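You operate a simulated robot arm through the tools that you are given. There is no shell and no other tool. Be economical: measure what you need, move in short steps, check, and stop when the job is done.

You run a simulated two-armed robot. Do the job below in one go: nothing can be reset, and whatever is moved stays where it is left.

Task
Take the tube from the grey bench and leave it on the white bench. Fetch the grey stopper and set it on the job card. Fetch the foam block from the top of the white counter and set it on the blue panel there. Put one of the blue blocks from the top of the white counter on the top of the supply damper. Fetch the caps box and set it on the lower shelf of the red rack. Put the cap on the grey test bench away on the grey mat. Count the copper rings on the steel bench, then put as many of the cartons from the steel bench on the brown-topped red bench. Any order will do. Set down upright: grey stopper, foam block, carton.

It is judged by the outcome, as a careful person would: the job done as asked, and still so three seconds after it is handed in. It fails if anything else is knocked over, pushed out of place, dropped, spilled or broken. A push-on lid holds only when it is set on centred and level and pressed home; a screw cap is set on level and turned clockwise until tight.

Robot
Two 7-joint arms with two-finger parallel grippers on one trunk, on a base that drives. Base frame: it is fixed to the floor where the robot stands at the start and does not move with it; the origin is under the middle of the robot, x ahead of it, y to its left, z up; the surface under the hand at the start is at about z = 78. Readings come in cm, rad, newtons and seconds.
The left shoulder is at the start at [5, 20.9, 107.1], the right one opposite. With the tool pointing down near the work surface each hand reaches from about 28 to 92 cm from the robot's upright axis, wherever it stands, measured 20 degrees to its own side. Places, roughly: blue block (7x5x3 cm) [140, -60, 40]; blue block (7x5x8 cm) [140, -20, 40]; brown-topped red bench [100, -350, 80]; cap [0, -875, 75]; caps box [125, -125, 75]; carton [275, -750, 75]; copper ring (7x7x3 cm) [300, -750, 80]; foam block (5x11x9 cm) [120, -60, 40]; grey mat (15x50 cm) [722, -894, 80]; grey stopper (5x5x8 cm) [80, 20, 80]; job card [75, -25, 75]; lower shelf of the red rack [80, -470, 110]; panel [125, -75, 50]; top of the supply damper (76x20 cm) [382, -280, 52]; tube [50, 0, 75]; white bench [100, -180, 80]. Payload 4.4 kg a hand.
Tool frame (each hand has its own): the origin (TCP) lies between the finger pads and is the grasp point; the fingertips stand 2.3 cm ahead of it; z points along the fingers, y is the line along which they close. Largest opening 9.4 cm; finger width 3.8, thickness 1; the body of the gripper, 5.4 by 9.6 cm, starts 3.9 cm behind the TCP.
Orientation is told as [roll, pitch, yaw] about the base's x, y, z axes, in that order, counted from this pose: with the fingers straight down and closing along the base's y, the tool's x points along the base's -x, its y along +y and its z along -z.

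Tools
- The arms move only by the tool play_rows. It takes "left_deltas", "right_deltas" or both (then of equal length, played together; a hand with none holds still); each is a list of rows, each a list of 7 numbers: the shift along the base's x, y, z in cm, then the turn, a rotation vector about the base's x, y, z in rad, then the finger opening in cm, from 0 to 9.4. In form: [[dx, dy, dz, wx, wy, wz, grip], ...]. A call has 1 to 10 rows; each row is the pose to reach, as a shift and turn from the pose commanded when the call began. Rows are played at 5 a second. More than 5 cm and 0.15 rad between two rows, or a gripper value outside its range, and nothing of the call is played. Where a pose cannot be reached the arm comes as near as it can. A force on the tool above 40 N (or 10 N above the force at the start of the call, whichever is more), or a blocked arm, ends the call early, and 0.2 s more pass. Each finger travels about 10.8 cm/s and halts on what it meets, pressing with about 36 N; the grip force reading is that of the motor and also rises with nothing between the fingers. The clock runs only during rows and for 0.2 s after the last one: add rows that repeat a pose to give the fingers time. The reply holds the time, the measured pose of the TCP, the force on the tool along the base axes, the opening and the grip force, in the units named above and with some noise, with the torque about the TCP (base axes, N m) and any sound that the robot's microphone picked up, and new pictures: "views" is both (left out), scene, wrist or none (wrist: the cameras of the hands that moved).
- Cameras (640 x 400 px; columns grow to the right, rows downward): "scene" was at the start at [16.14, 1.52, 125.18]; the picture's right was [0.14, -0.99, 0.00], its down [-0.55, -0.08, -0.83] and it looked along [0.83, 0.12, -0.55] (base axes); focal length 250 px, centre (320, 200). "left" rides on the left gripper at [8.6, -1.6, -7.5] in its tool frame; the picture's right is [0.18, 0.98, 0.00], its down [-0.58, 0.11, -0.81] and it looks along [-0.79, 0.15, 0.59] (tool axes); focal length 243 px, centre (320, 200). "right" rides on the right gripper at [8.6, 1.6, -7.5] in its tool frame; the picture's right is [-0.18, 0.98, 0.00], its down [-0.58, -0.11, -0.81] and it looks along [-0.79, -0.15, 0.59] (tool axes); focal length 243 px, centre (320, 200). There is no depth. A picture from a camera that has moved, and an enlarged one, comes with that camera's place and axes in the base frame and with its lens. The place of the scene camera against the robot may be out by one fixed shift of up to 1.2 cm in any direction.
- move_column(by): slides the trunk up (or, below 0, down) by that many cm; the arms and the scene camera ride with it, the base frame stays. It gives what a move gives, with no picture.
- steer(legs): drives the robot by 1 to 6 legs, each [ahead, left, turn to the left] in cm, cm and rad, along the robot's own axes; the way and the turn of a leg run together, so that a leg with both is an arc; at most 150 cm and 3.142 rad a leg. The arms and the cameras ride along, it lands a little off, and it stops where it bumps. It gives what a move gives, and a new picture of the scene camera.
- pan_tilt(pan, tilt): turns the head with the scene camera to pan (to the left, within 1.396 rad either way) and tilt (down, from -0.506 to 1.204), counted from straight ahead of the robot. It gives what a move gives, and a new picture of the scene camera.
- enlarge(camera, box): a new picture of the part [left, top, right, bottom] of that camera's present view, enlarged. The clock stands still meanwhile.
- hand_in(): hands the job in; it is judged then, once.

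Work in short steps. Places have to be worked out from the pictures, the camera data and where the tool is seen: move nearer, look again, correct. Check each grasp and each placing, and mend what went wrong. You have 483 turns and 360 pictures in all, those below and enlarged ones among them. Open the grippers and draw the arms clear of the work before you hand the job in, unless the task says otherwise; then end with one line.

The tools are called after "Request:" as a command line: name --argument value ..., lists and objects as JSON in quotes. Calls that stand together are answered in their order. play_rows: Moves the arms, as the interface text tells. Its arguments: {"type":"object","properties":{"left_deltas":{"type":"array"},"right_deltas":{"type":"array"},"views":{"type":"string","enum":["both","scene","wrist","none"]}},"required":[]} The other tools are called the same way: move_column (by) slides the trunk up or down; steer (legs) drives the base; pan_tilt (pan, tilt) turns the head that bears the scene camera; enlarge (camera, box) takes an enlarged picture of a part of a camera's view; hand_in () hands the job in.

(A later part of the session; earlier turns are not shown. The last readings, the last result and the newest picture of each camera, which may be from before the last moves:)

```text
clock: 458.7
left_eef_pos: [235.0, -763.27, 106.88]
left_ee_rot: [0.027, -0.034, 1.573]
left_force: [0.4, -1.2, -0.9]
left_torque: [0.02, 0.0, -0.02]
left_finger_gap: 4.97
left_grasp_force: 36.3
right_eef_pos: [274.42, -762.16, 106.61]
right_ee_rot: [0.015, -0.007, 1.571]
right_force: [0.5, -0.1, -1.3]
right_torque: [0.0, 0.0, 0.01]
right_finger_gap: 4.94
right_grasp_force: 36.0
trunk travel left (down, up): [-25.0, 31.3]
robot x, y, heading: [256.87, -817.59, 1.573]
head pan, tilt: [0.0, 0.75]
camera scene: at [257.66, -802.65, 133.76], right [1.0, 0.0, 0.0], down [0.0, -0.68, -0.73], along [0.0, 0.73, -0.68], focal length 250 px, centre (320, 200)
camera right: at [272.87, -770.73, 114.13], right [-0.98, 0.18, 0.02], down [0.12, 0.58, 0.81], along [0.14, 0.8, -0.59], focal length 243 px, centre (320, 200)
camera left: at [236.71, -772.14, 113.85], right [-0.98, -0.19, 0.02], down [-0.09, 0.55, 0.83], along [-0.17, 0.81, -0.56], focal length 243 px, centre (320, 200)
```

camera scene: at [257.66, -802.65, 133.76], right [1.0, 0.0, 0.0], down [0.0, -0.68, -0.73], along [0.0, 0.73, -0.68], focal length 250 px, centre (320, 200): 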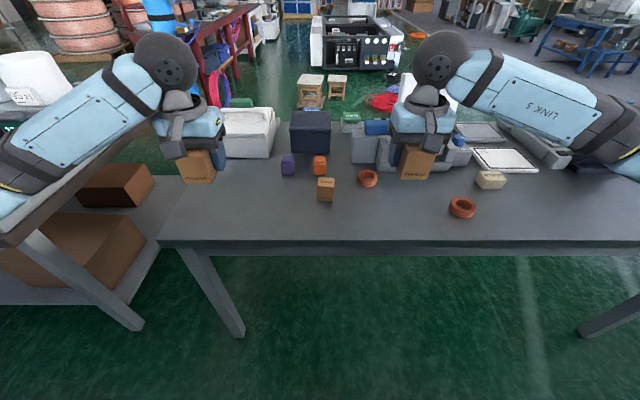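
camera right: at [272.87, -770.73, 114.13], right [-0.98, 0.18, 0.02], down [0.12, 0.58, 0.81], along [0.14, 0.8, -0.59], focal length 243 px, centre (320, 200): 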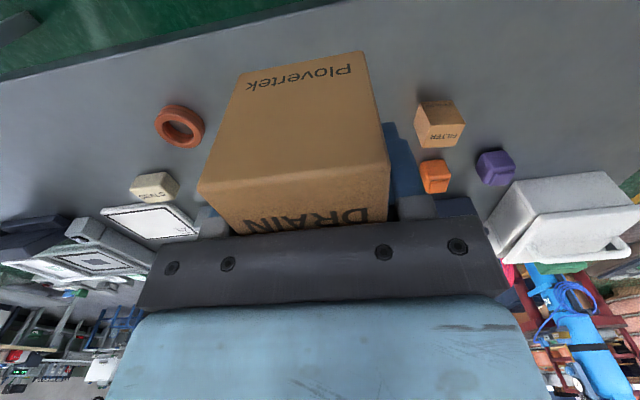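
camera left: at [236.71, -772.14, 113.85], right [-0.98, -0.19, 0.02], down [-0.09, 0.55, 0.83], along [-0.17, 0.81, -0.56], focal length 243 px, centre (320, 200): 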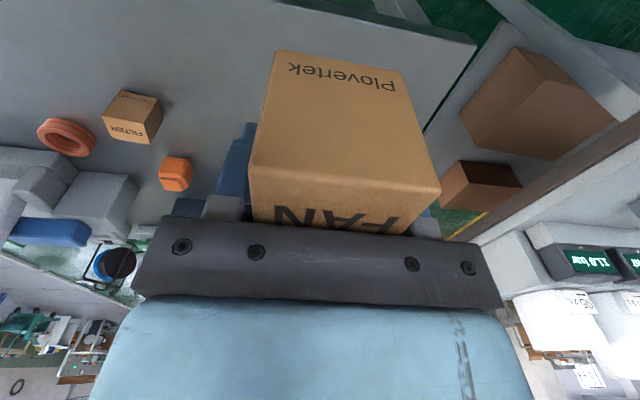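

Both cartons are held upright. The red bench can be reached from its back side via the open area to the north, where the remaining jobs are too. I'll strafe right to x≈492, then drive north.

Request:
steer --legs '[[0, -118, 0], [0, -118, 0], [110, 0, 0], [110, 0, 0]]'

Request:
pan_tilt --pan 0.4 --tilt 0.4

```text
clock: 490.0
left_eef_pos: [465.39, -540.73, 106.77]
left_ee_rot: [0.026, -0.033, 1.594]
left_force: [-0.2, 0.3, -1.3]
left_torque: [0.03, -0.03, -0.02]
left_finger_gap: 4.96
left_grasp_force: 36.4
right_eef_pos: [504.83, -538.68, 106.6]
right_ee_rot: [0.015, -0.005, 1.594]
right_force: [0.4, 0.2, -0.2]
right_torque: [0.04, -0.02, 0.01]
right_finger_gap: 4.98
right_grasp_force: 35.9
trunk travel left (down, up): [-25.0, 31.3]
robot x, y, heading: [488.58, -594.97, 1.588]
head pan, tilt: [0.0, 0.75]
camera scene: at [488.98, -579.63, 133.74], right [1.0, 0.02, 0.0], down [0.02, -0.68, -0.73], along [-0.02, 0.73, -0.68], focal length 250 px, centre (320, 200)
```

scene: 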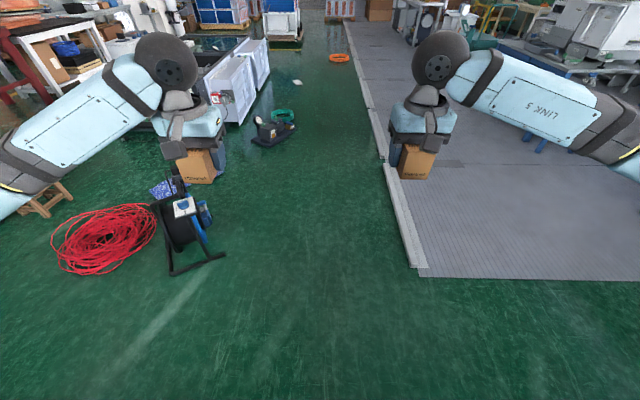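

```text
clock: 490.9
left_eef_pos: [465.48, -540.67, 106.73]
left_ee_rot: [0.026, -0.033, 1.594]
left_force: [-0.7, 0.4, -1.3]
left_torque: [0.05, 0.02, -0.01]
left_finger_gap: 4.96
left_grasp_force: 36.6
right_eef_pos: [504.7, -538.55, 106.61]
right_ee_rot: [0.015, -0.005, 1.592]
right_force: [0.4, 0.8, -0.9]
right_torque: [0.02, 0.03, -0.01]
right_finger_gap: 4.95
right_grasp_force: 36.3
trunk travel left (down, up): [-25.0, 31.3]
robot x, y, heading: [488.86, -594.83, 1.593]
head pan, tilt: [0.4, 0.4]
camera scene: at [485.38, -579.48, 136.85], right [0.91, 0.41, 0.0], down [0.16, -0.36, -0.92], along [-0.38, 0.84, -0.39], focal length 250 px, centre (320, 200)
```

scene: 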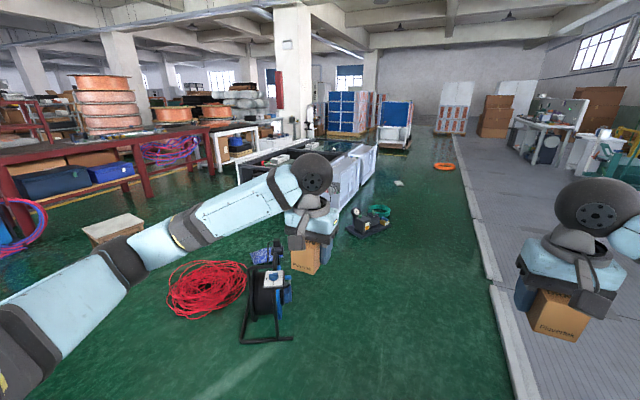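

Clear ahead: I'll drive 200 cm north to y≈-395, then turn left to face the red bench's back side.

Request:
steer --legs '[[105, 0, -0.02], [105, 0, 0], [0, 0, 1.571]]'

Request:
pan_tilt --pan 0.0 --tilt 0.55

```text
clock: 505.1
left_eef_pos: [432.21, -406.78, 106.77]
left_ee_rot: [0.027, -0.034, -3.137]
left_force: [0.4, -0.9, -1.1]
left_torque: [-0.01, 0.01, 0.01]
left_finger_gap: 4.94
left_grasp_force: 36.3
right_eef_pos: [430.89, -367.62, 106.56]
right_ee_rot: [0.016, -0.003, -3.137]
right_force: [0.9, 0.1, -1.2]
right_torque: [-0.02, -0.01, 0.04]
right_finger_gap: 4.97
right_grasp_force: 35.9
trunk travel left (down, up): [-25.0, 31.3]
robot x, y, heading: [487.21, -384.84, -3.133]
head pan, tilt: [0.4, 0.4]
camera scene: at [472.21, -387.94, 136.86], right [-0.39, 0.92, 0.0], down [0.36, 0.15, -0.92], along [-0.85, -0.36, -0.39], focal length 250 px, centre (320, 200)
```

scene: 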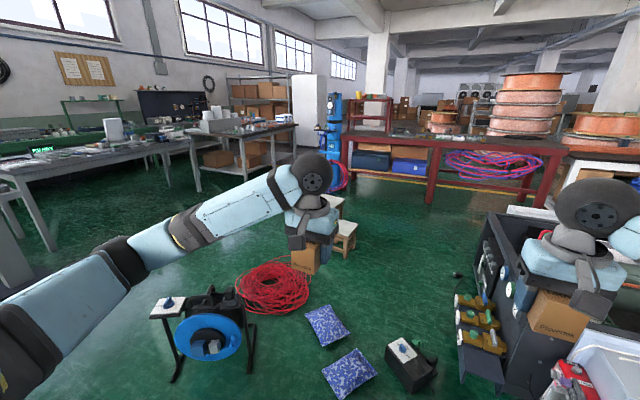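

```text
clock: 506.0
left_eef_pos: [432.29, -406.88, 106.77]
left_ee_rot: [0.027, -0.033, -3.135]
left_force: [-0.6, -0.8, 0.0]
left_torque: [0.0, 0.04, -0.01]
left_finger_gap: 4.95
left_grasp_force: 36.0
right_eef_pos: [430.94, -367.47, 106.63]
right_ee_rot: [0.017, -0.004, -3.137]
right_force: [-0.3, 0.4, -1.0]
right_torque: [-0.02, 0.0, 0.02]
right_finger_gap: 4.94
right_grasp_force: 36.3
trunk travel left (down, up): [-25.0, 31.3]
robot x, y, heading: [486.93, -384.43, -3.135]
head pan, tilt: [0.0, 0.55]
camera scene: at [471.75, -384.34, 135.49], right [-0.01, 1.0, 0.0], down [0.52, 0.0, -0.85], along [-0.85, 0.0, -0.52], focal length 250 px, centre (320, 200)
```

scene: 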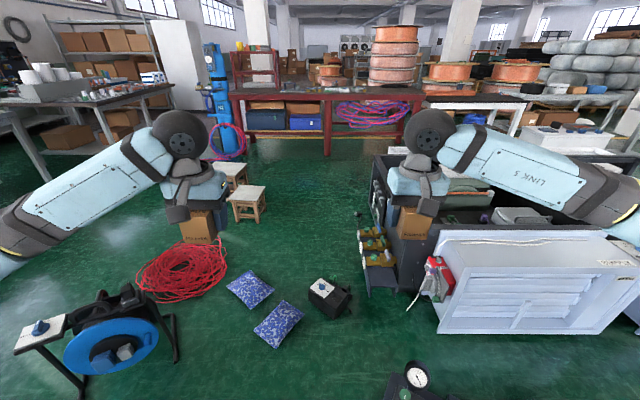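

The floor between here and the red bench is strewn with cushions and boxes. I'll look to the right (north) for another way round the machine.

Request:
pan_tilt --pan -1.0 --tilt 0.4

Request:
pan_tilt --pan -0.5 --tilt 0.3

```text
clock: 507.3
left_eef_pos: [432.3, -406.91, 106.68]
left_ee_rot: [0.026, -0.033, -3.136]
left_force: [0.2, 0.6, -1.2]
left_torque: [-0.01, 0.02, 0.02]
left_finger_gap: 4.97
left_grasp_force: 36.0
right_eef_pos: [431.04, -367.46, 106.69]
right_ee_rot: [0.016, -0.005, -3.137]
right_force: [0.2, -0.4, -1.0]
right_torque: [-0.04, 0.01, -0.01]
right_finger_gap: 4.96
right_grasp_force: 36.6
trunk travel left (down, up): [-25.0, 31.3]
robot x, y, heading: [486.74, -384.48, -3.133]
head pan, tilt: [-1.0, 0.4]
camera scene: at [475.68, -376.52, 136.86], right [0.84, 0.55, 0.0], down [0.21, -0.33, -0.92], along [-0.5, 0.77, -0.39], focal length 250 px, centre (320, 200)
```

scene: 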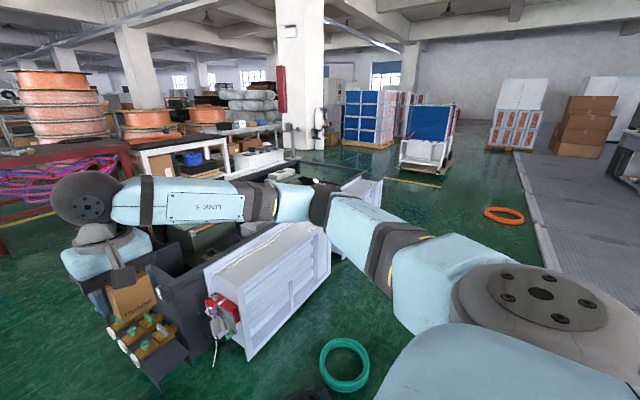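

```text
clock: 508.2
left_eef_pos: [432.32, -406.81, 106.63]
left_ee_rot: [0.026, -0.033, -3.138]
left_force: [0.4, 0.4, -1.0]
left_torque: [0.0, 0.05, -0.01]
left_finger_gap: 4.95
left_grasp_force: 36.0
right_eef_pos: [430.88, -367.51, 106.72]
right_ee_rot: [0.016, -0.005, -3.136]
right_force: [0.0, -0.8, -0.4]
right_torque: [0.02, -0.01, 0.03]
right_finger_gap: 4.98
right_grasp_force: 36.0
trunk travel left (down, up): [-25.0, 31.3]
robot x, y, heading: [486.66, -384.79, -3.138]
head pan, tilt: [-0.499, 0.3]
camera scene: at [472.51, -379.85, 137.78], right [0.47, 0.88, 0.0], down [0.26, -0.14, -0.96], along [-0.84, 0.45, -0.3], focal length 250 px, centre (320, 200)
```

scene: 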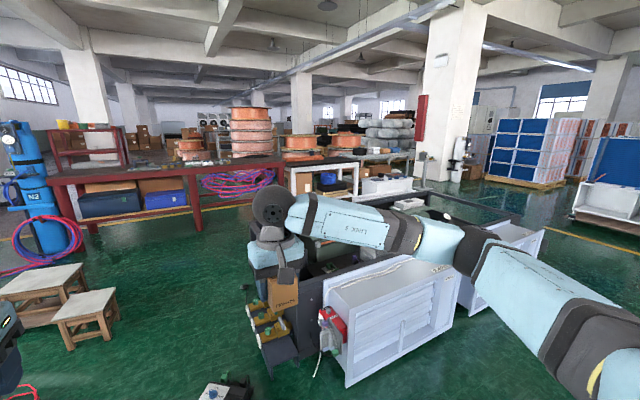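

There's free floor north of the machine. I'll back slightly, strafe right (north) along x≈496 to y≈-110, then look west.

Request:
steer --legs '[[-9, 0, 0], [0, 138, 0], [0, 1, 0]]'

```text
clock: 521.6
left_eef_pos: [440.29, -544.71, 106.75]
left_ee_rot: [0.027, -0.033, 3.129]
left_force: [-0.3, 1.4, -0.6]
left_torque: [-0.03, 0.01, -0.02]
left_finger_gap: 4.97
left_grasp_force: 36.0
right_eef_pos: [439.59, -505.44, 106.64]
right_ee_rot: [0.015, -0.007, 3.129]
right_force: [0.3, 0.1, -0.8]
right_torque: [0.03, -0.01, 0.0]
right_finger_gap: 4.98
right_grasp_force: 36.0
trunk travel left (down, up): [-25.0, 31.3]
robot x, y, heading: [495.57, -523.38, 3.137]
head pan, tilt: [-0.499, 0.3]
camera scene: at [481.01, -518.45, 137.78], right [0.49, 0.87, 0.0], down [0.26, -0.14, -0.96], along [-0.83, 0.47, -0.3], focal length 250 px, centre (320, 200)
```

scene: 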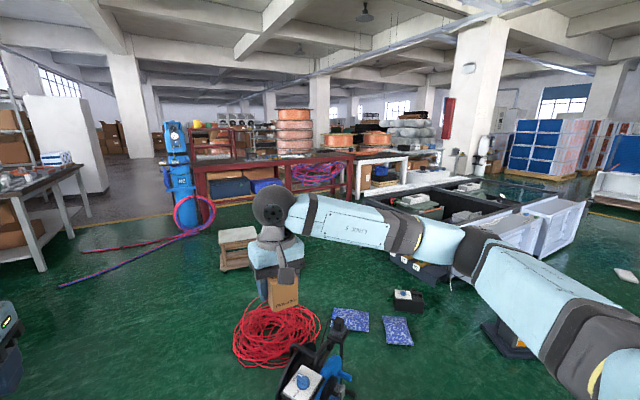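

I strafed the wrong way (left is south here); nothing was touched. Now strafing right (north).

Request:
steer --legs '[[0, -140, 0.005], [0, -140, 0], [0, -130, 0]]'

Request:
pan_tilt --pan 0.3 --tilt 0.5

Request:
pan_tilt --pan -0.2 --tilt 0.4

```text
clock: 557.2
left_eef_pos: [437.38, -136.67, 106.72]
left_ee_rot: [0.027, -0.032, -3.127]
left_force: [-0.2, -0.8, -1.7]
left_torque: [0.01, -0.01, -0.01]
left_finger_gap: 4.96
left_grasp_force: 36.0
right_eef_pos: [435.72, -97.41, 106.65]
right_ee_rot: [0.016, -0.006, -3.127]
right_force: [0.1, 0.3, -1.3]
right_torque: [-0.02, 0.03, -0.05]
right_finger_gap: 4.97
right_grasp_force: 36.9
trunk travel left (down, up): [-25.0, 31.3]
robot x, y, heading: [492.01, -114.0, -3.125]
head pan, tilt: [-0.499, 0.3]
camera scene: at [477.42, -109.41, 137.78], right [0.47, 0.89, 0.0], down [0.26, -0.14, -0.96], along [-0.85, 0.44, -0.3], focal length 250 px, centre (320, 200)
```

scene: 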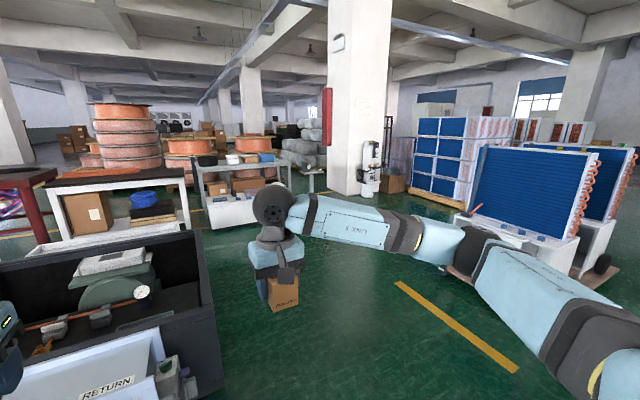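

```text
clock: 558.4
left_eef_pos: [437.45, -136.75, 106.8]
left_ee_rot: [0.027, -0.033, -3.127]
left_force: [0.5, -0.2, -0.7]
left_torque: [0.01, 0.02, -0.01]
left_finger_gap: 4.94
left_grasp_force: 35.8
right_eef_pos: [435.78, -97.46, 106.75]
right_ee_rot: [0.017, -0.005, -3.127]
right_force: [-0.2, 0.2, -0.8]
right_torque: [0.01, 0.04, 0.0]
right_finger_gap: 4.97
right_grasp_force: 36.0
trunk travel left (down, up): [-25.0, 31.3]
robot x, y, heading: [492.38, -113.77, -3.128]
head pan, tilt: [0.3, 0.499]
camera scene: at [477.03, -116.57, 135.94], right [-0.31, 0.95, 0.0], down [0.46, 0.15, -0.88], along [-0.83, -0.27, -0.48], focal length 250 px, centre (320, 200)
```

scene: 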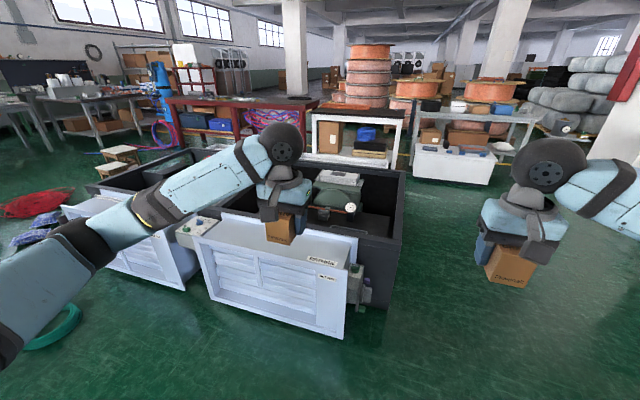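

```text
clock: 559.3
left_eef_pos: [437.35, -136.67, 106.72]
left_ee_rot: [0.026, -0.033, -3.126]
left_force: [-0.6, 0.7, -0.4]
left_torque: [-0.02, 0.05, 0.0]
left_finger_gap: 4.95
left_grasp_force: 35.5
right_eef_pos: [435.8, -97.53, 106.68]
right_ee_rot: [0.014, -0.004, -3.127]
right_force: [0.3, 0.0, -0.2]
right_torque: [-0.04, 0.03, 0.03]
right_finger_gap: 4.93
right_grasp_force: 35.4
trunk travel left (down, up): [-25.0, 31.3]
robot x, y, heading: [491.88, -113.62, -3.122]
head pan, tilt: [-0.201, 0.4]
camera scene: at [476.58, -112.06, 136.85], right [0.18, 0.98, 0.0], down [0.38, -0.07, -0.92], along [-0.91, 0.17, -0.39], focal length 250 px, centre (320, 200)
```

scene: 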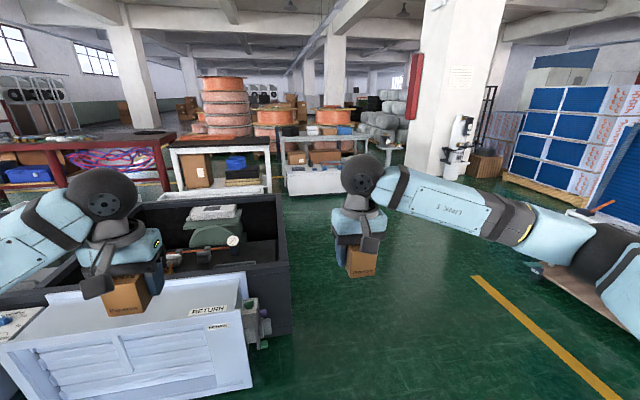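

The near white box is the RETURN damper; the SUPPLY one is the southern box. The machine's north end is y≈-109 and the white counter stands beyond at about [120,-60]. I'll go ahead 40, strafe north 72, then west to x≈195.

Request:
steer --legs '[[40, 0, -0.015], [0, -75, 0], [120, 0, 0]]'

Request:
pan_tilt --pan 0.3 --tilt 0.5

```text
clock: 574.1
left_eef_pos: [277.46, -61.13, 106.64]
left_ee_rot: [0.026, -0.033, 3.141]
left_force: [0.1, 0.1, -1.6]
left_torque: [0.0, 0.0, 0.04]
left_finger_gap: 4.95
left_grasp_force: 36.0
right_eef_pos: [276.38, -21.74, 106.64]
right_ee_rot: [0.015, -0.006, 3.14]
right_force: [0.4, -0.3, -0.4]
right_torque: [0.03, 0.01, -0.04]
right_finger_gap: 4.97
right_grasp_force: 35.7
trunk travel left (down, up): [-25.0, 31.3]
robot x, y, heading: [332.0, -39.17, 3.138]
head pan, tilt: [-0.201, 0.4]
camera scene: at [316.98, -36.94, 136.85], right [0.2, 0.98, 0.0], down [0.38, -0.08, -0.92], along [-0.9, 0.18, -0.39], focal length 250 px, centre (320, 200)
```

scene: 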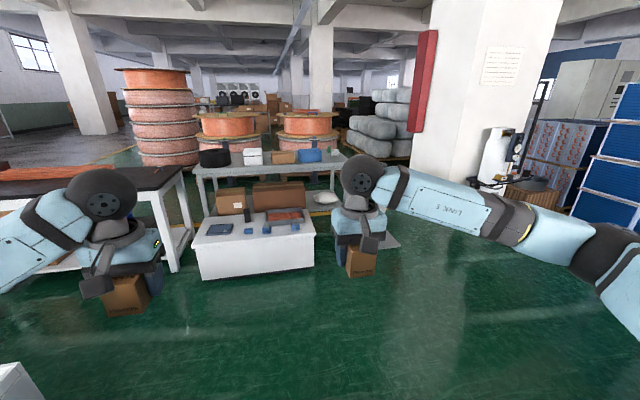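

```text
clock: 575.0
left_eef_pos: [277.44, -61.0, 106.67]
left_ee_rot: [0.026, -0.032, 3.142]
left_force: [0.1, 0.1, -0.7]
left_torque: [0.0, 0.0, 0.0]
left_finger_gap: 4.95
left_grasp_force: 35.6
right_eef_pos: [276.42, -21.74, 106.54]
right_ee_rot: [0.017, -0.005, 3.141]
right_force: [-1.6, -0.4, -0.9]
right_torque: [0.02, -0.02, -0.02]
right_finger_gap: 4.96
right_grasp_force: 35.8
trunk travel left (down, up): [-25.0, 31.3]
robot x, y, heading: [332.56, -38.88, 3.138]
head pan, tilt: [0.3, 0.499]
camera scene: at [317.38, -41.47, 135.94], right [-0.29, 0.96, 0.0], down [0.46, 0.14, -0.88], along [-0.84, -0.26, -0.48], focal length 250 px, centre (320, 200)
```

scene: 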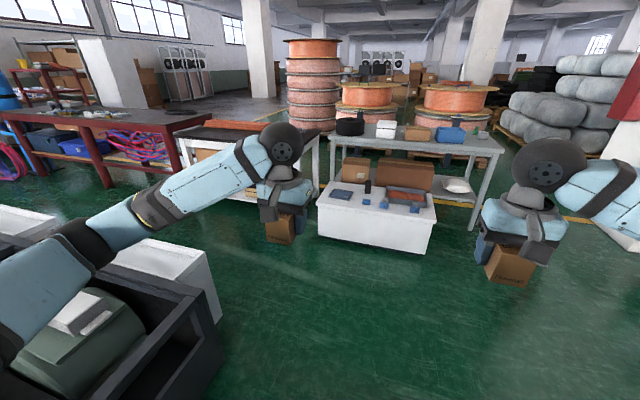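

The gap between machine (west side x≈235) and bench backs (x≈122–143) is about 95–110 cm. I'll drive to x≈187, then strafe left (south) to y≈-300 behind the red bench.

Request:
steer --legs '[[145, 0, 0.003]]'

Request:
pan_tilt --pan 1.2 --tilt 0.5

```text
clock: 582.2
left_eef_pos: [132.74, -62.3, 106.76]
left_ee_rot: [0.025, -0.035, -3.132]
left_force: [0.2, -0.3, -1.1]
left_torque: [-0.01, 0.05, 0.0]
left_finger_gap: 4.97
left_grasp_force: 36.3
right_eef_pos: [131.12, -22.99, 106.59]
right_ee_rot: [0.016, -0.005, -3.132]
right_force: [0.4, 0.0, -0.7]
right_torque: [0.01, 0.02, 0.02]
right_finger_gap: 4.95
right_grasp_force: 36.0
trunk travel left (down, up): [-25.0, 31.3]
robot x, y, heading: [187.38, -39.52, -3.131]
head pan, tilt: [0.3, 0.499]
camera scene: at [172.36, -42.31, 135.94], right [-0.31, 0.95, 0.0], down [0.46, 0.15, -0.88], along [-0.84, -0.27, -0.48], focal length 250 px, centre (320, 200)
```

scene: 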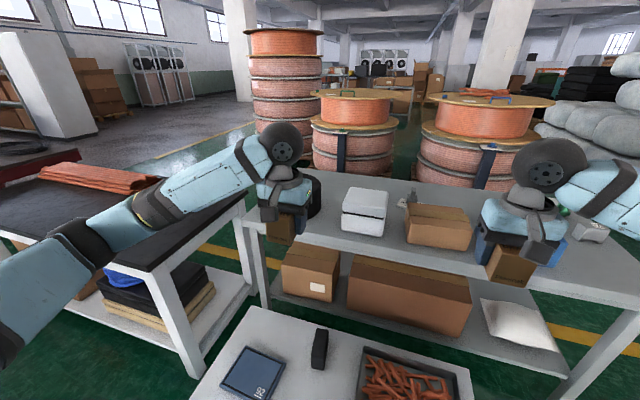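

```text
clock: 583.4
left_eef_pos: [132.75, -62.18, 106.69]
left_ee_rot: [0.026, -0.032, -3.131]
left_force: [0.8, -0.4, -1.4]
left_torque: [-0.02, 0.06, -0.03]
left_finger_gap: 4.93
left_grasp_force: 35.9
right_eef_pos: [131.24, -22.99, 106.61]
right_ee_rot: [0.015, -0.005, -3.131]
right_force: [-0.4, 0.2, -0.4]
right_torque: [0.0, 0.01, -0.01]
right_finger_gap: 4.95
right_grasp_force: 35.5
trunk travel left (down, up): [-25.0, 31.3]
robot x, y, heading: [187.32, -40.08, -3.134]
head pan, tilt: [1.201, 0.499]
camera scene: at [177.83, -48.04, 135.94], right [-0.94, 0.35, 0.0], down [0.17, 0.45, -0.88], along [-0.31, -0.82, -0.48], focal length 250 px, centre (320, 200)
```

scene: 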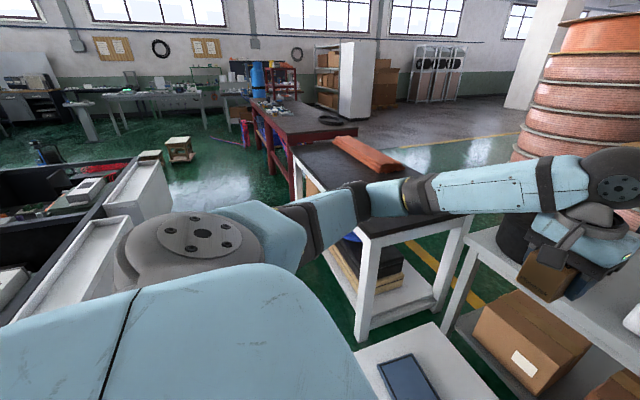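

Corridor south looks passable. I'll strafe left 150 cm and check again.

Request:
steer --legs '[[0, 145, 0]]'

```text
clock: 596.4
left_eef_pos: [136.03, -209.63, 106.7]
left_ee_rot: [0.026, -0.035, -3.113]
left_force: [-0.1, -0.3, -1.3]
left_torque: [-0.02, 0.03, -0.01]
left_finger_gap: 4.92
left_grasp_force: 35.7
right_eef_pos: [133.71, -170.3, 106.61]
right_ee_rot: [0.016, -0.006, -3.112]
right_force: [0.1, -0.9, -0.9]
right_torque: [0.02, 0.01, 0.01]
right_finger_gap: 4.98
right_grasp_force: 35.4
trunk travel left (down, up): [-25.0, 31.3]
robot x, y, heading: [190.03, -186.09, -3.114]
head pan, tilt: [1.201, 0.499]
camera scene: at [180.91, -194.43, 135.94], right [-0.94, 0.33, 0.0], down [0.16, 0.45, -0.88], along [-0.29, -0.83, -0.48], focal length 250 px, centre (320, 200)
```

scene: 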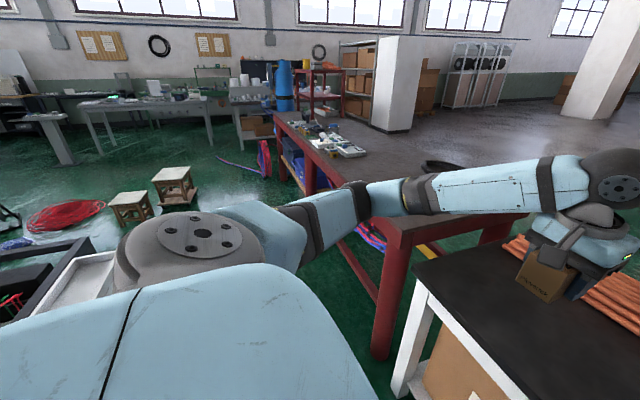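

The red bench's back edge is x≈120, starting at y≈-258. I'll strafe another 115 cm to y≈-300 and look ahead.

Request:
steer --legs '[[0, 115, -0.028]]'

Request:
pan_tilt --pan 0.0 --tilt 0.7

```text
clock: 606.8
left_eef_pos: [137.22, -324.23, 106.67]
left_ee_rot: [0.027, -0.035, -3.138]
left_force: [0.0, -0.1, -1.3]
left_torque: [0.01, 0.03, -0.01]
left_finger_gap: 4.95
left_grasp_force: 36.4
right_eef_pos: [136.01, -284.81, 106.62]
right_ee_rot: [0.014, -0.005, -3.139]
right_force: [-0.1, 0.1, -0.2]
right_torque: [-0.02, 0.02, -0.03]
right_finger_gap: 4.96
right_grasp_force: 36.0
trunk travel left (down, up): [-25.0, 31.3]
robot x, y, heading: [191.98, -301.9, -3.139]
head pan, tilt: [1.201, 0.499]
camera scene: at [182.51, -310.22, 135.94], right [-0.93, 0.36, 0.0], down [0.17, 0.45, -0.88], along [-0.32, -0.82, -0.48], focal length 250 px, centre (320, 200)
```

scene: 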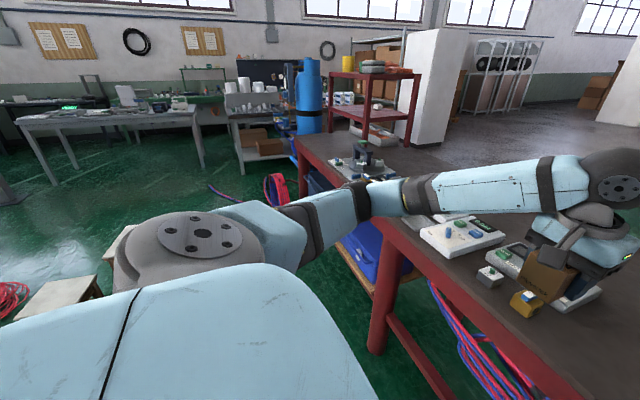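

```text
clock: 608.2
left_eef_pos: [137.24, -324.15, 106.72]
left_ee_rot: [0.028, -0.034, -3.142]
left_force: [0.0, 0.1, -0.7]
left_torque: [0.06, 0.01, -0.01]
left_finger_gap: 4.97
left_grasp_force: 35.5
right_eef_pos: [136.12, -284.79, 106.6]
right_ee_rot: [0.015, -0.004, -3.14]
right_force: [0.2, 0.6, -0.3]
right_torque: [-0.01, 0.01, 0.03]
right_finger_gap: 4.96
right_grasp_force: 36.0
trunk travel left (down, up): [-25.0, 31.3]
robot x, y, heading: [191.48, -302.04, -3.138]
head pan, tilt: [0.0, 0.7]
camera scene: at [177.29, -301.75, 134.17], right [0.0, 1.0, 0.0], down [0.64, 0.0, -0.76], along [-0.76, 0.0, -0.64], focal length 250 px, centre (320, 200)
```

scene: 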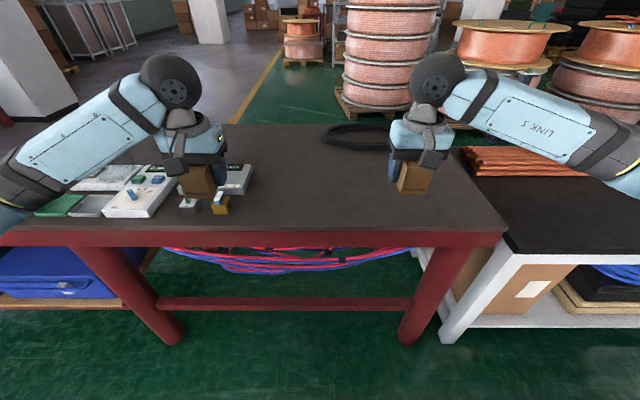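

The red bench's clear area is at y -260…-318, back edge x≈132, z≈85. I'll bring the cartons over [113,-306] (left) and [113,-278] (right) and lower part-way.

Request:
play_rows --left_deltas '[[-3.4, 2.6, 0, 0, 0, 0, 3], [-6.8, 5.2, 0, 0.01, 0, 0, 3], [-10.2, 7.8, 0, 0.02, 0, 0, 3], [-13.6, 10.4, 0, 0.02, 0, 0, 3], [-17, 13, -2, 0.02, 0, 0, 3], [-20.4, 15.6, -4, 0.02, 0, 0, 3], [-24, 18, -6, 0.02, 0, 0, 3], [-24, 18, -10, 0.02, 0, 0, 3]]' --right_deltas '[[-3.3, 1, 0, 0, 0, 0, 3], [-6.6, 2, 0, 0, 0, 0, 3], [-10, 3, 0, 0, 0, 0, 3], [-13.3, 4, 0, 0, 0, 0, 3], [-16.6, 5, -2, 0, 0, 0, 3], [-20, 6, -4, 0, 0, 0, 3], [-23, 7, -6, 0, 0, 0, 3], [-23, 7, -10, 0, 0, 0, 3]]' --views "both"

```text
clock: 610.0
left_eef_pos: [113.08, -306.34, 96.66]
left_ee_rot: [0.006, -0.03, -3.138]
left_force: [-1.0, -0.1, -0.8]
left_torque: [0.01, 0.02, -0.02]
left_finger_gap: 4.95
left_grasp_force: 36.2
right_eef_pos: [112.86, -277.86, 96.56]
right_ee_rot: [0.015, -0.003, -3.137]
right_force: [1.2, 0.0, -1.0]
right_torque: [0.03, 0.0, 0.0]
right_finger_gap: 4.95
right_grasp_force: 36.5
trunk travel left (down, up): [-25.0, 31.3]
robot x, y, heading: [192.08, -302.47, -3.138]
head pan, tilt: [0.0, 0.7]
camera scene: at [177.14, -301.79, 134.16], right [0.0, 1.0, 0.0], down [0.65, 0.0, -0.76], along [-0.76, 0.0, -0.65], focal length 250 px, centre (320, 200)
camera right: at [121.55, -279.3, 104.03], right [-0.18, -0.98, 0.01], down [-0.58, 0.12, 0.81], along [-0.8, 0.14, -0.59], focal length 243 px, centre (320, 200)
camera left: at [121.88, -304.54, 103.73], right [0.19, -0.98, 0.0], down [-0.55, -0.11, 0.83], along [-0.81, -0.15, -0.56], focal length 243 px, centre (320, 200)
```

scene: 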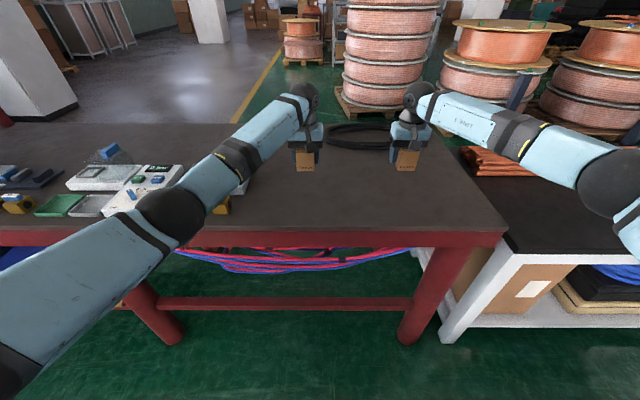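
right: 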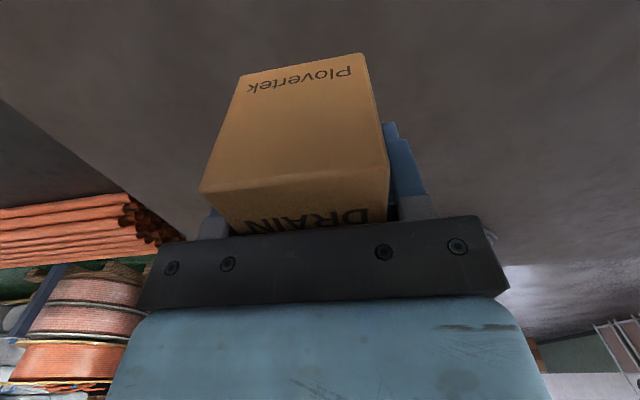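
left: 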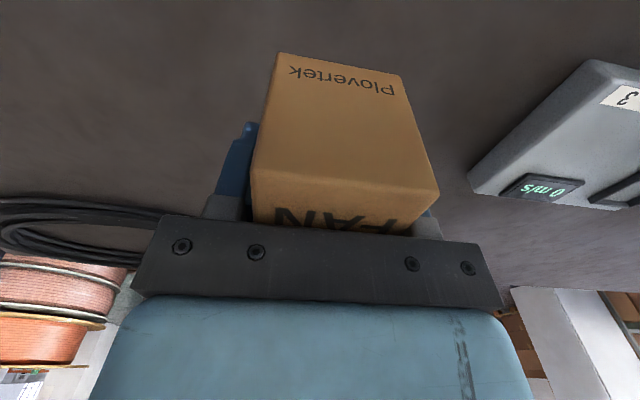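

Lowering the right carton until contact.

Request:
play_rows --right_deltas '[[0, 0, -3, 0, 0, 0, 3], [0, 0, -5, 0, 0, 0, 3], [0, 0, -6, 0, 0, 0, 3], [0, 0, -6.5, 0, 0, 0, 3], [0, 0, -7, 0, 0, 0, 3], [0, 0, -7.4, 0, 0, 0, 3], [0, 0, -7.8, 0, 0, 0, 3], [0, 0, -8.2, 0, 0, 0, 3], [0, 0, -8.6, 0, 0, 0, 3], [0, 0, -9, 0, 0, 0, 3]]' --views "wrist"

```text
clock: 612.2
left_eef_pos: [113.27, -306.13, 96.7]
left_ee_rot: [0.005, -0.033, -3.139]
left_force: [0.3, -0.6, -1.0]
left_torque: [0.0, 0.02, 0.01]
left_finger_gap: 4.94
left_grasp_force: 35.7
right_eef_pos: [113.05, -277.77, 87.7]
right_ee_rot: [0.017, -0.005, -3.141]
right_force: [0.5, -0.4, -1.3]
right_torque: [0.02, 0.02, 0.0]
right_finger_gap: 4.96
right_grasp_force: 36.2
trunk travel left (down, up): [-25.0, 31.3]
robot x, y, heading: [191.93, -302.08, -3.14]
head pan, tilt: [0.0, 0.7]
camera right: at [121.72, -279.23, 95.04], right [-0.18, -0.98, 0.02], down [-0.58, 0.12, 0.81], along [-0.8, 0.14, -0.59], focal length 243 px, centre (320, 200)
```

right: 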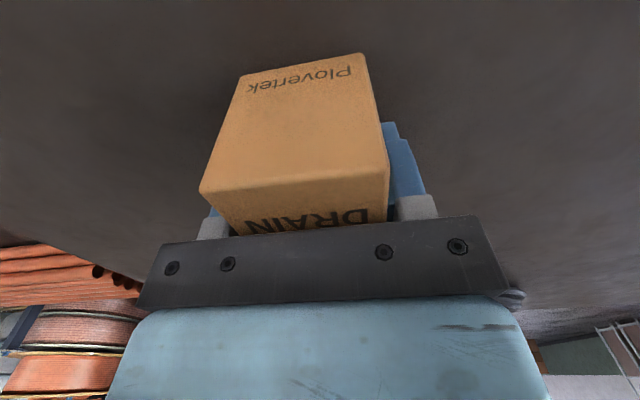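

No contact yet at 87.7; continuing gently.

Request:
play_rows --right_deltas '[[0, 0, -0.5, 0, 0, 0, 3], [0, 0, -1, 0, 0, 0, 3], [0, 0, -1.5, 0, 0, 0, 3], [0, 0, -2, 0, 0, 0, 3], [0, 0, -2.5, 0, 0, 0, 3], [0, 0, -3, 0, 0, 0, 3], [0, 0, -3.5, 0, 0, 0, 3], [0, 0, -4, 0, 0, 0, 3]]' --views "wrist"

```text
clock: 613.0
left_eef_pos: [113.45, -306.19, 97.05]
left_ee_rot: [0.005, -0.034, -3.139]
left_force: [-0.1, 0.4, -0.8]
left_torque: [0.02, 0.04, 0.02]
left_finger_gap: 4.95
left_grasp_force: 35.7
right_eef_pos: [112.88, -277.81, 87.48]
right_ee_rot: [0.016, -0.017, -3.141]
right_force: [8.1, -1.9, 16.6]
right_torque: [0.43, -0.71, -0.31]
right_finger_gap: 4.99
right_grasp_force: 35.9
trunk travel left (down, up): [-25.0, 31.3]
robot x, y, heading: [192.15, -302.01, -3.141]
head pan, tilt: [0.0, 0.7]
stopped in row 3 (right hand): the force on the tool passed its limit at 44 N (the readings are from after the stop); the commanded pose is now the measured one
camera right: at [121.7, -279.21, 94.72], right [-0.18, -0.98, 0.02], down [-0.57, 0.12, 0.81], along [-0.8, 0.14, -0.58], focal length 243 px, centre (320, 200)
```

right: 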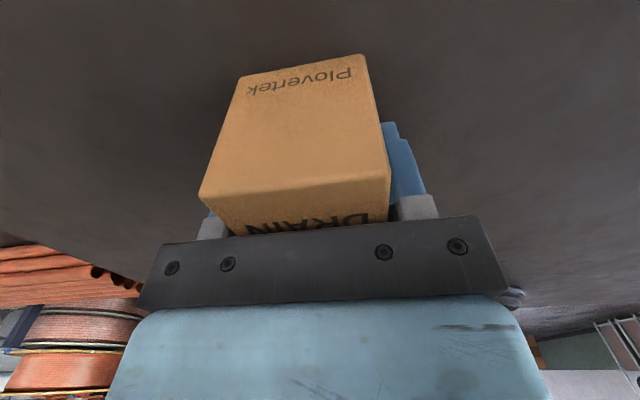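

Contact. I'll ease off, open, and raise the right hand straight up.

Request:
play_rows --right_deltas '[[0, 0, 0.3, 0, 0, 0, 4], [0, 0, 0.3, 0, 0, 0, 6.5], [0, 0, 0.3, 0, 0, 0, 8], [0, 0, 3, 0, 0, 0, 8], [0, 0, 7, 0, 0, 0, 8], [0, 0, 11, 0, 0, 0, 8], [2, 2, 15, 0, 0, 0, 8]]' --views "wrist"

Request:
play_rows --left_deltas '[[0, 0, -3, 0, 0, 0, 3], [0, 0, -6, 0, 0, 0, 3], [0, 0, -8, 0, 0, 0, 3], [0, 0, -8.7, 0, 0, 0, 3], [0, 0, -9.2, 0, 0, 0, 3], [0, 0, -9.7, 0, 0, 0, 3], [0, 0, -10.2, 0, 0, 0, 3], [0, 0, -10.7, 0, 0, 0, 3]]' --views "both"

```text
clock: 614.6
left_eef_pos: [113.3, -306.06, 96.82]
left_ee_rot: [0.007, -0.036, -3.139]
left_force: [0.4, 0.0, -1.2]
left_torque: [-0.01, 0.04, 0.03]
left_finger_gap: 4.96
left_grasp_force: 36.2
right_eef_pos: [114.97, -275.68, 101.96]
right_ee_rot: [0.019, -0.014, -3.14]
right_force: [0.4, 0.1, 0.1]
right_torque: [0.03, 0.0, 0.0]
right_finger_gap: 8.01
right_grasp_force: 0.0
trunk travel left (down, up): [-25.0, 31.3]
robot x, y, heading: [192.39, -302.12, -3.142]
head pan, tilt: [0.0, 0.7]
camera right: at [123.71, -276.98, 109.4], right [-0.18, -0.98, 0.02], down [-0.57, 0.12, 0.81], along [-0.8, 0.14, -0.58], focal length 243 px, centre (320, 200)
```

right: 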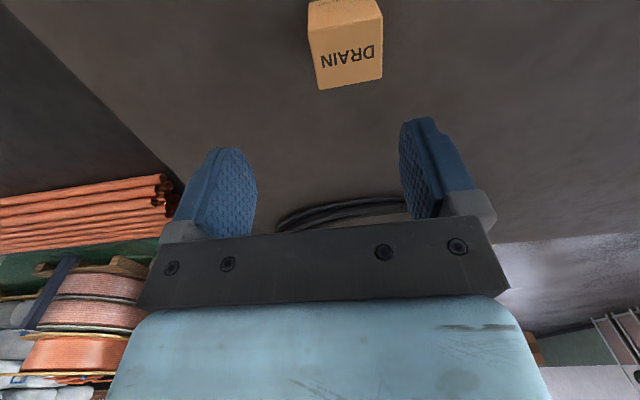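

```text
clock: 616.3
left_eef_pos: [113.1, -306.15, 87.24]
left_ee_rot: [0.002, -0.048, -3.139]
left_force: [5.3, -2.7, 19.1]
left_torque: [0.09, -1.01, -0.16]
left_finger_gap: 4.94
left_grasp_force: 35.7
right_eef_pos: [114.94, -275.74, 102.09]
right_ee_rot: [0.017, -0.014, -3.14]
right_force: [0.4, 0.6, -0.3]
right_torque: [0.04, 0.0, 0.02]
right_finger_gap: 7.97
right_grasp_force: 0.0
trunk travel left (down, up): [-25.0, 31.3]
robot x, y, heading: [191.93, -302.44, -3.133]
head pan, tilt: [0.0, 0.7]
stopped in row 8 (left hand): the force on the tool passed its limit at 46 N (the readings are from after the stop); the commanded pose is now the measured one
camera scene: at [177.48, -301.74, 134.19], right [0.0, 1.0, 0.0], down [0.64, 0.0, -0.77], along [-0.77, 0.0, -0.64], focal length 250 px, centre (320, 200)
camera left: at [121.95, -304.46, 94.4], right [0.19, -0.98, -0.01], down [-0.54, -0.11, 0.83], along [-0.82, -0.15, -0.55], focal length 243 px, centre (320, 200)
```

scene: 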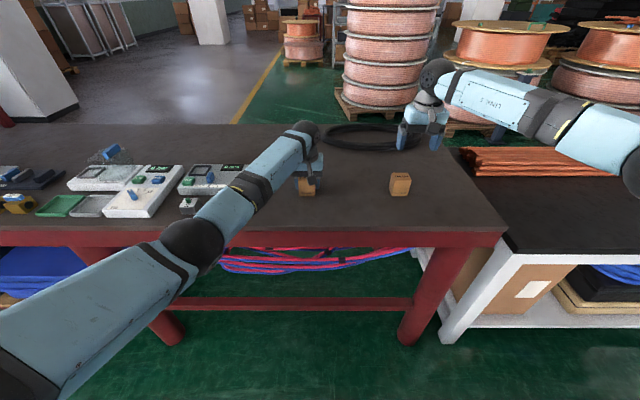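
left: 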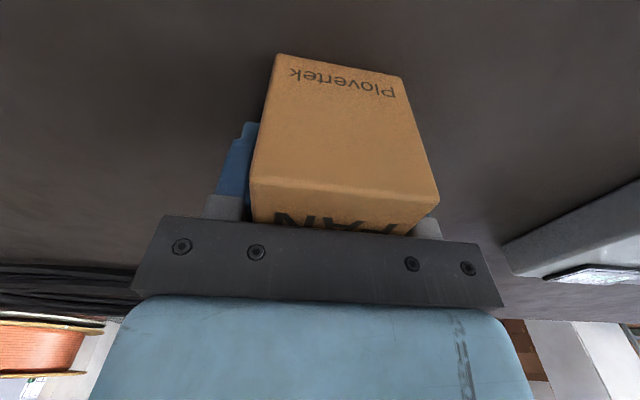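

DRAIN stands upright; FAN now touches the bench. I'll release it the same way and rise.

Request:
play_rows --left_deltas '[[0, 0, 0.3, 0, 0, 0, 4], [0, 0, 0.3, 0, 0, 0, 6.5], [0, 0, 0.3, 0, 0, 0, 8], [0, 0, 3, 0, 0, 0, 8], [0, 0, 7, 0, 0, 0, 8], [0, 0, 11, 0, 0, 0, 8], [3, -2, 14, 0, 0, 0, 8], [7, -4, 16, 0, 0, 0, 8], [11, -6, 18, 0, 0, 0, 8]]' --right_deltas '[[1, 0, 0, 0, 0, 0, 8], [3, 0, 1, 0, 0, 0, 8], [6, 0, 2, 0, 0, 0, 8], [9, 0, 3, 0, 0, 0, 8], [12, 0, 3, 0, 0, 0, 8], [15, 0, 4, 0, 0, 0, 8], [18, 0, 4, 0, 0, 0, 8], [20, 0, 4, 0, 0, 0, 8], [22, 0, 4, 0, 0, 0, 8]]' --views "scene"

Request:
enlarge --camera "scene" --box '[230, 120, 470, 260]'

```text
clock: 618.3
left_eef_pos: [124.33, -312.11, 105.1]
left_ee_rot: [0.004, -0.041, -3.139]
left_force: [-0.6, -0.4, 0.5]
left_torque: [0.04, 0.04, 0.01]
left_finger_gap: 7.99
left_grasp_force: 0.1
right_eef_pos: [137.02, -275.92, 106.01]
right_ee_rot: [0.019, -0.016, -3.142]
right_force: [0.1, -0.3, -0.9]
right_torque: [0.0, 0.0, 0.04]
right_finger_gap: 7.97
right_grasp_force: 0.1
trunk travel left (down, up): [-25.0, 31.3]
robot x, y, heading: [191.98, -301.56, -3.139]
head pan, tilt: [0.0, 0.7]
camera scene: at [177.45, -301.79, 134.19], right [0.0, 1.0, 0.0], down [0.64, 0.0, -0.77], along [-0.77, 0.0, -0.64], focal length 250 px, centre (320, 200)
```

scene: 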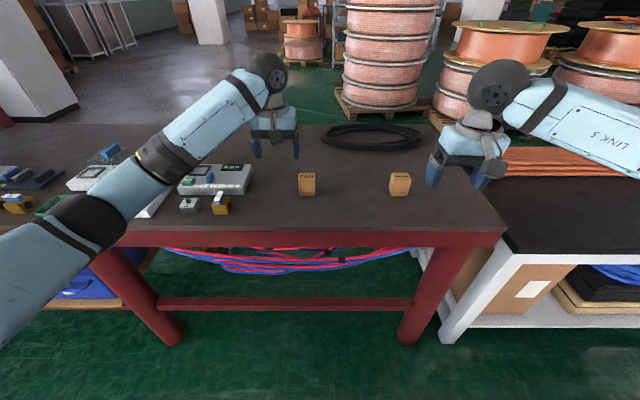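

```text
2.67 times, centred on (350, 190) of scene
camera zoom: at [177.45, -301.79, 134.19], right [0.0, 1.0, 0.0], down [0.64, 0.0, -0.77], along [-0.77, 0.0, -0.64], focal length 667 px, centre (240, 227)
```

zoom: 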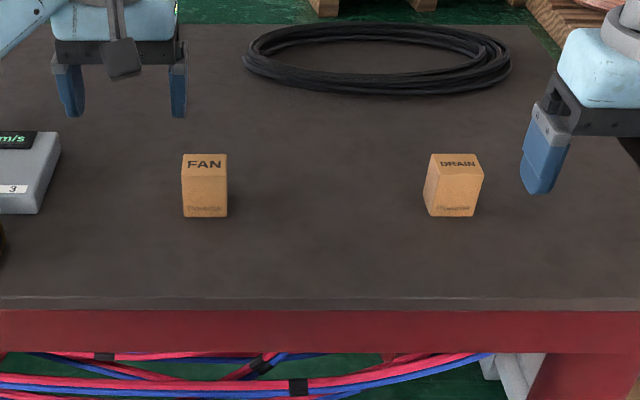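

Both cartons stand upright on the red bench. Next the white counter: retract the left hand and strafe right (north) to y≈-55.

Request:
play_rows --left_deltas '[[4, 0, 1, 0, 0.0, 0, 8], [8, 0, 2, 0, -0.02, 0, 8], [12, 0, 3, 0, -0.04, 0, 8]]' --views "none"

Request:
steer --legs '[[0, -125, 0], [0, -122, 0]]'

Request:
pan_tilt --pan 0.0 --tilt 0.85

```text
clock: 619.1
left_eef_pos: [136.35, -312.26, 108.05]
left_ee_rot: [0.003, -0.001, -3.139]
left_force: [-0.3, -1.1, -0.3]
left_torque: [-0.02, 0.01, 0.03]
left_finger_gap: 8.02
left_grasp_force: 0.1
right_eef_pos: [136.85, -275.91, 105.97]
right_ee_rot: [0.018, -0.015, -3.139]
right_force: [-0.1, 0.8, -0.1]
right_torque: [-0.02, -0.01, -0.02]
right_finger_gap: 8.01
right_grasp_force: 0.1
trunk travel left (down, up): [-25.0, 31.3]
robot x, y, heading: [191.54, -302.48, -3.139]
head pan, tilt: [0.0, 0.7]
```

```text
clock: 640.8
left_eef_pos: [135.24, -66.48, 107.98]
left_ee_rot: [0.004, 0.0, -3.138]
left_force: [-0.4, 0.2, -0.4]
left_torque: [0.01, 0.01, -0.03]
left_finger_gap: 7.99
left_grasp_force: 0.1
right_eef_pos: [135.88, -30.0, 105.96]
right_ee_rot: [0.016, -0.012, -3.14]
right_force: [0.3, 0.1, -1.0]
right_torque: [0.01, 0.02, -0.02]
right_finger_gap: 7.99
right_grasp_force: 0.0
trunk travel left (down, up): [-25.0, 31.3]
robot x, y, heading: [190.88, -55.97, -3.138]
head pan, tilt: [0.0, 0.7]
camera scene: at [176.38, -55.98, 134.17], right [0.0, 1.0, 0.0], down [0.64, 0.0, -0.76], along [-0.76, 0.0, -0.64], focal length 250 px, centre (320, 200)
```

scene: 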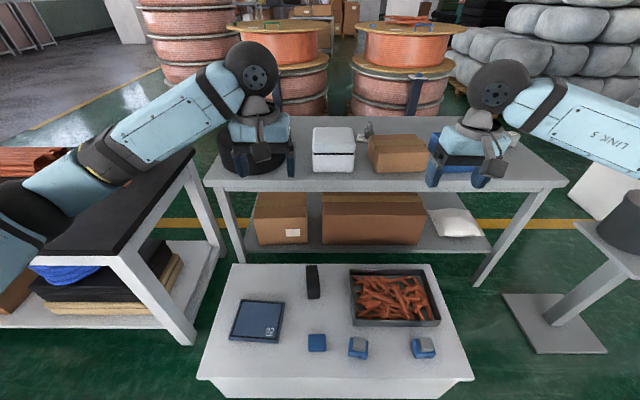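

```text
clock: 641.5
left_eef_pos: [135.3, -66.51, 107.97]
left_ee_rot: [0.003, -0.004, -3.139]
left_force: [0.5, -0.5, 0.0]
left_torque: [0.0, 0.0, -0.03]
left_finger_gap: 8.01
left_grasp_force: 0.1
right_eef_pos: [135.81, -30.16, 105.77]
right_ee_rot: [0.017, -0.012, -3.139]
right_force: [0.8, 0.9, 0.2]
right_torque: [0.0, 0.01, 0.0]
right_finger_gap: 7.98
right_grasp_force: 0.1
trunk travel left (down, up): [-25.0, 31.3]
robot x, y, heading: [190.75, -56.45, -3.137]
head pan, tilt: [0.0, 0.85]
camera scene: at [177.05, -55.98, 132.95], right [0.0, 1.0, 0.0], down [0.75, 0.0, -0.66], along [-0.66, 0.0, -0.75], focal length 250 px, centre (320, 200)
```

scene: 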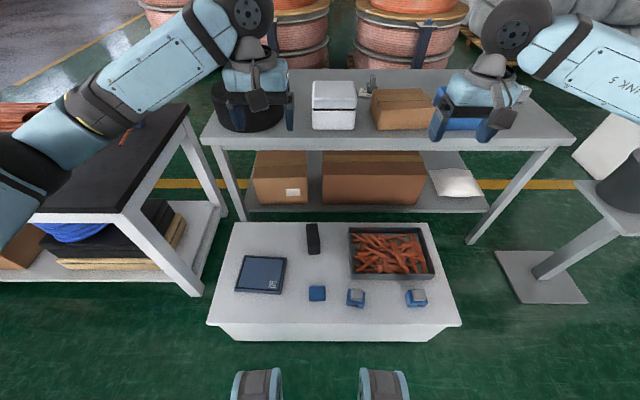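

Now I see the panel, foam block and blue blocks. Zooming in.

Request:
enlarge --camera "scene" --box '[200, 210, 460, 350]'

Request:
enlarge --camera "scene" --box '[290, 265, 450, 325]'

```text
2.46 times, centred on (330, 280) of scene
camera zoom: at [177.05, -55.98, 132.95], right [0.0, 1.0, 0.0], down [0.75, 0.0, -0.66], along [-0.66, 0.0, -0.75], focal length 615 px, centre (295, 3)
```

zoom: 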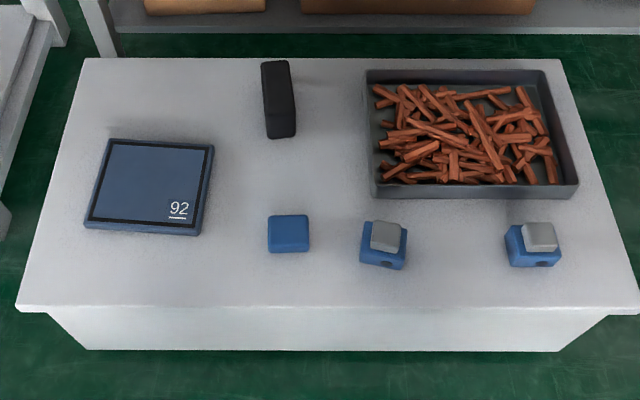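

```text
4.00 times, centred on (370, 295) of scene
camera zoom: at [177.05, -55.98, 132.95], right [0.0, 1.0, 0.0], down [0.75, 0.0, -0.66], along [-0.66, 0.0, -0.75], focal length 1000 px, centre (120, -180)
```

zoom: 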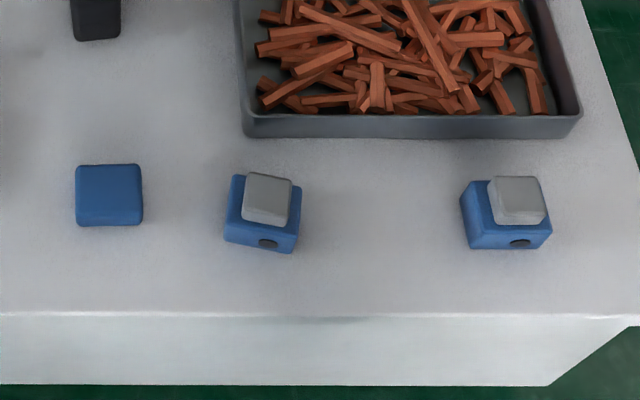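

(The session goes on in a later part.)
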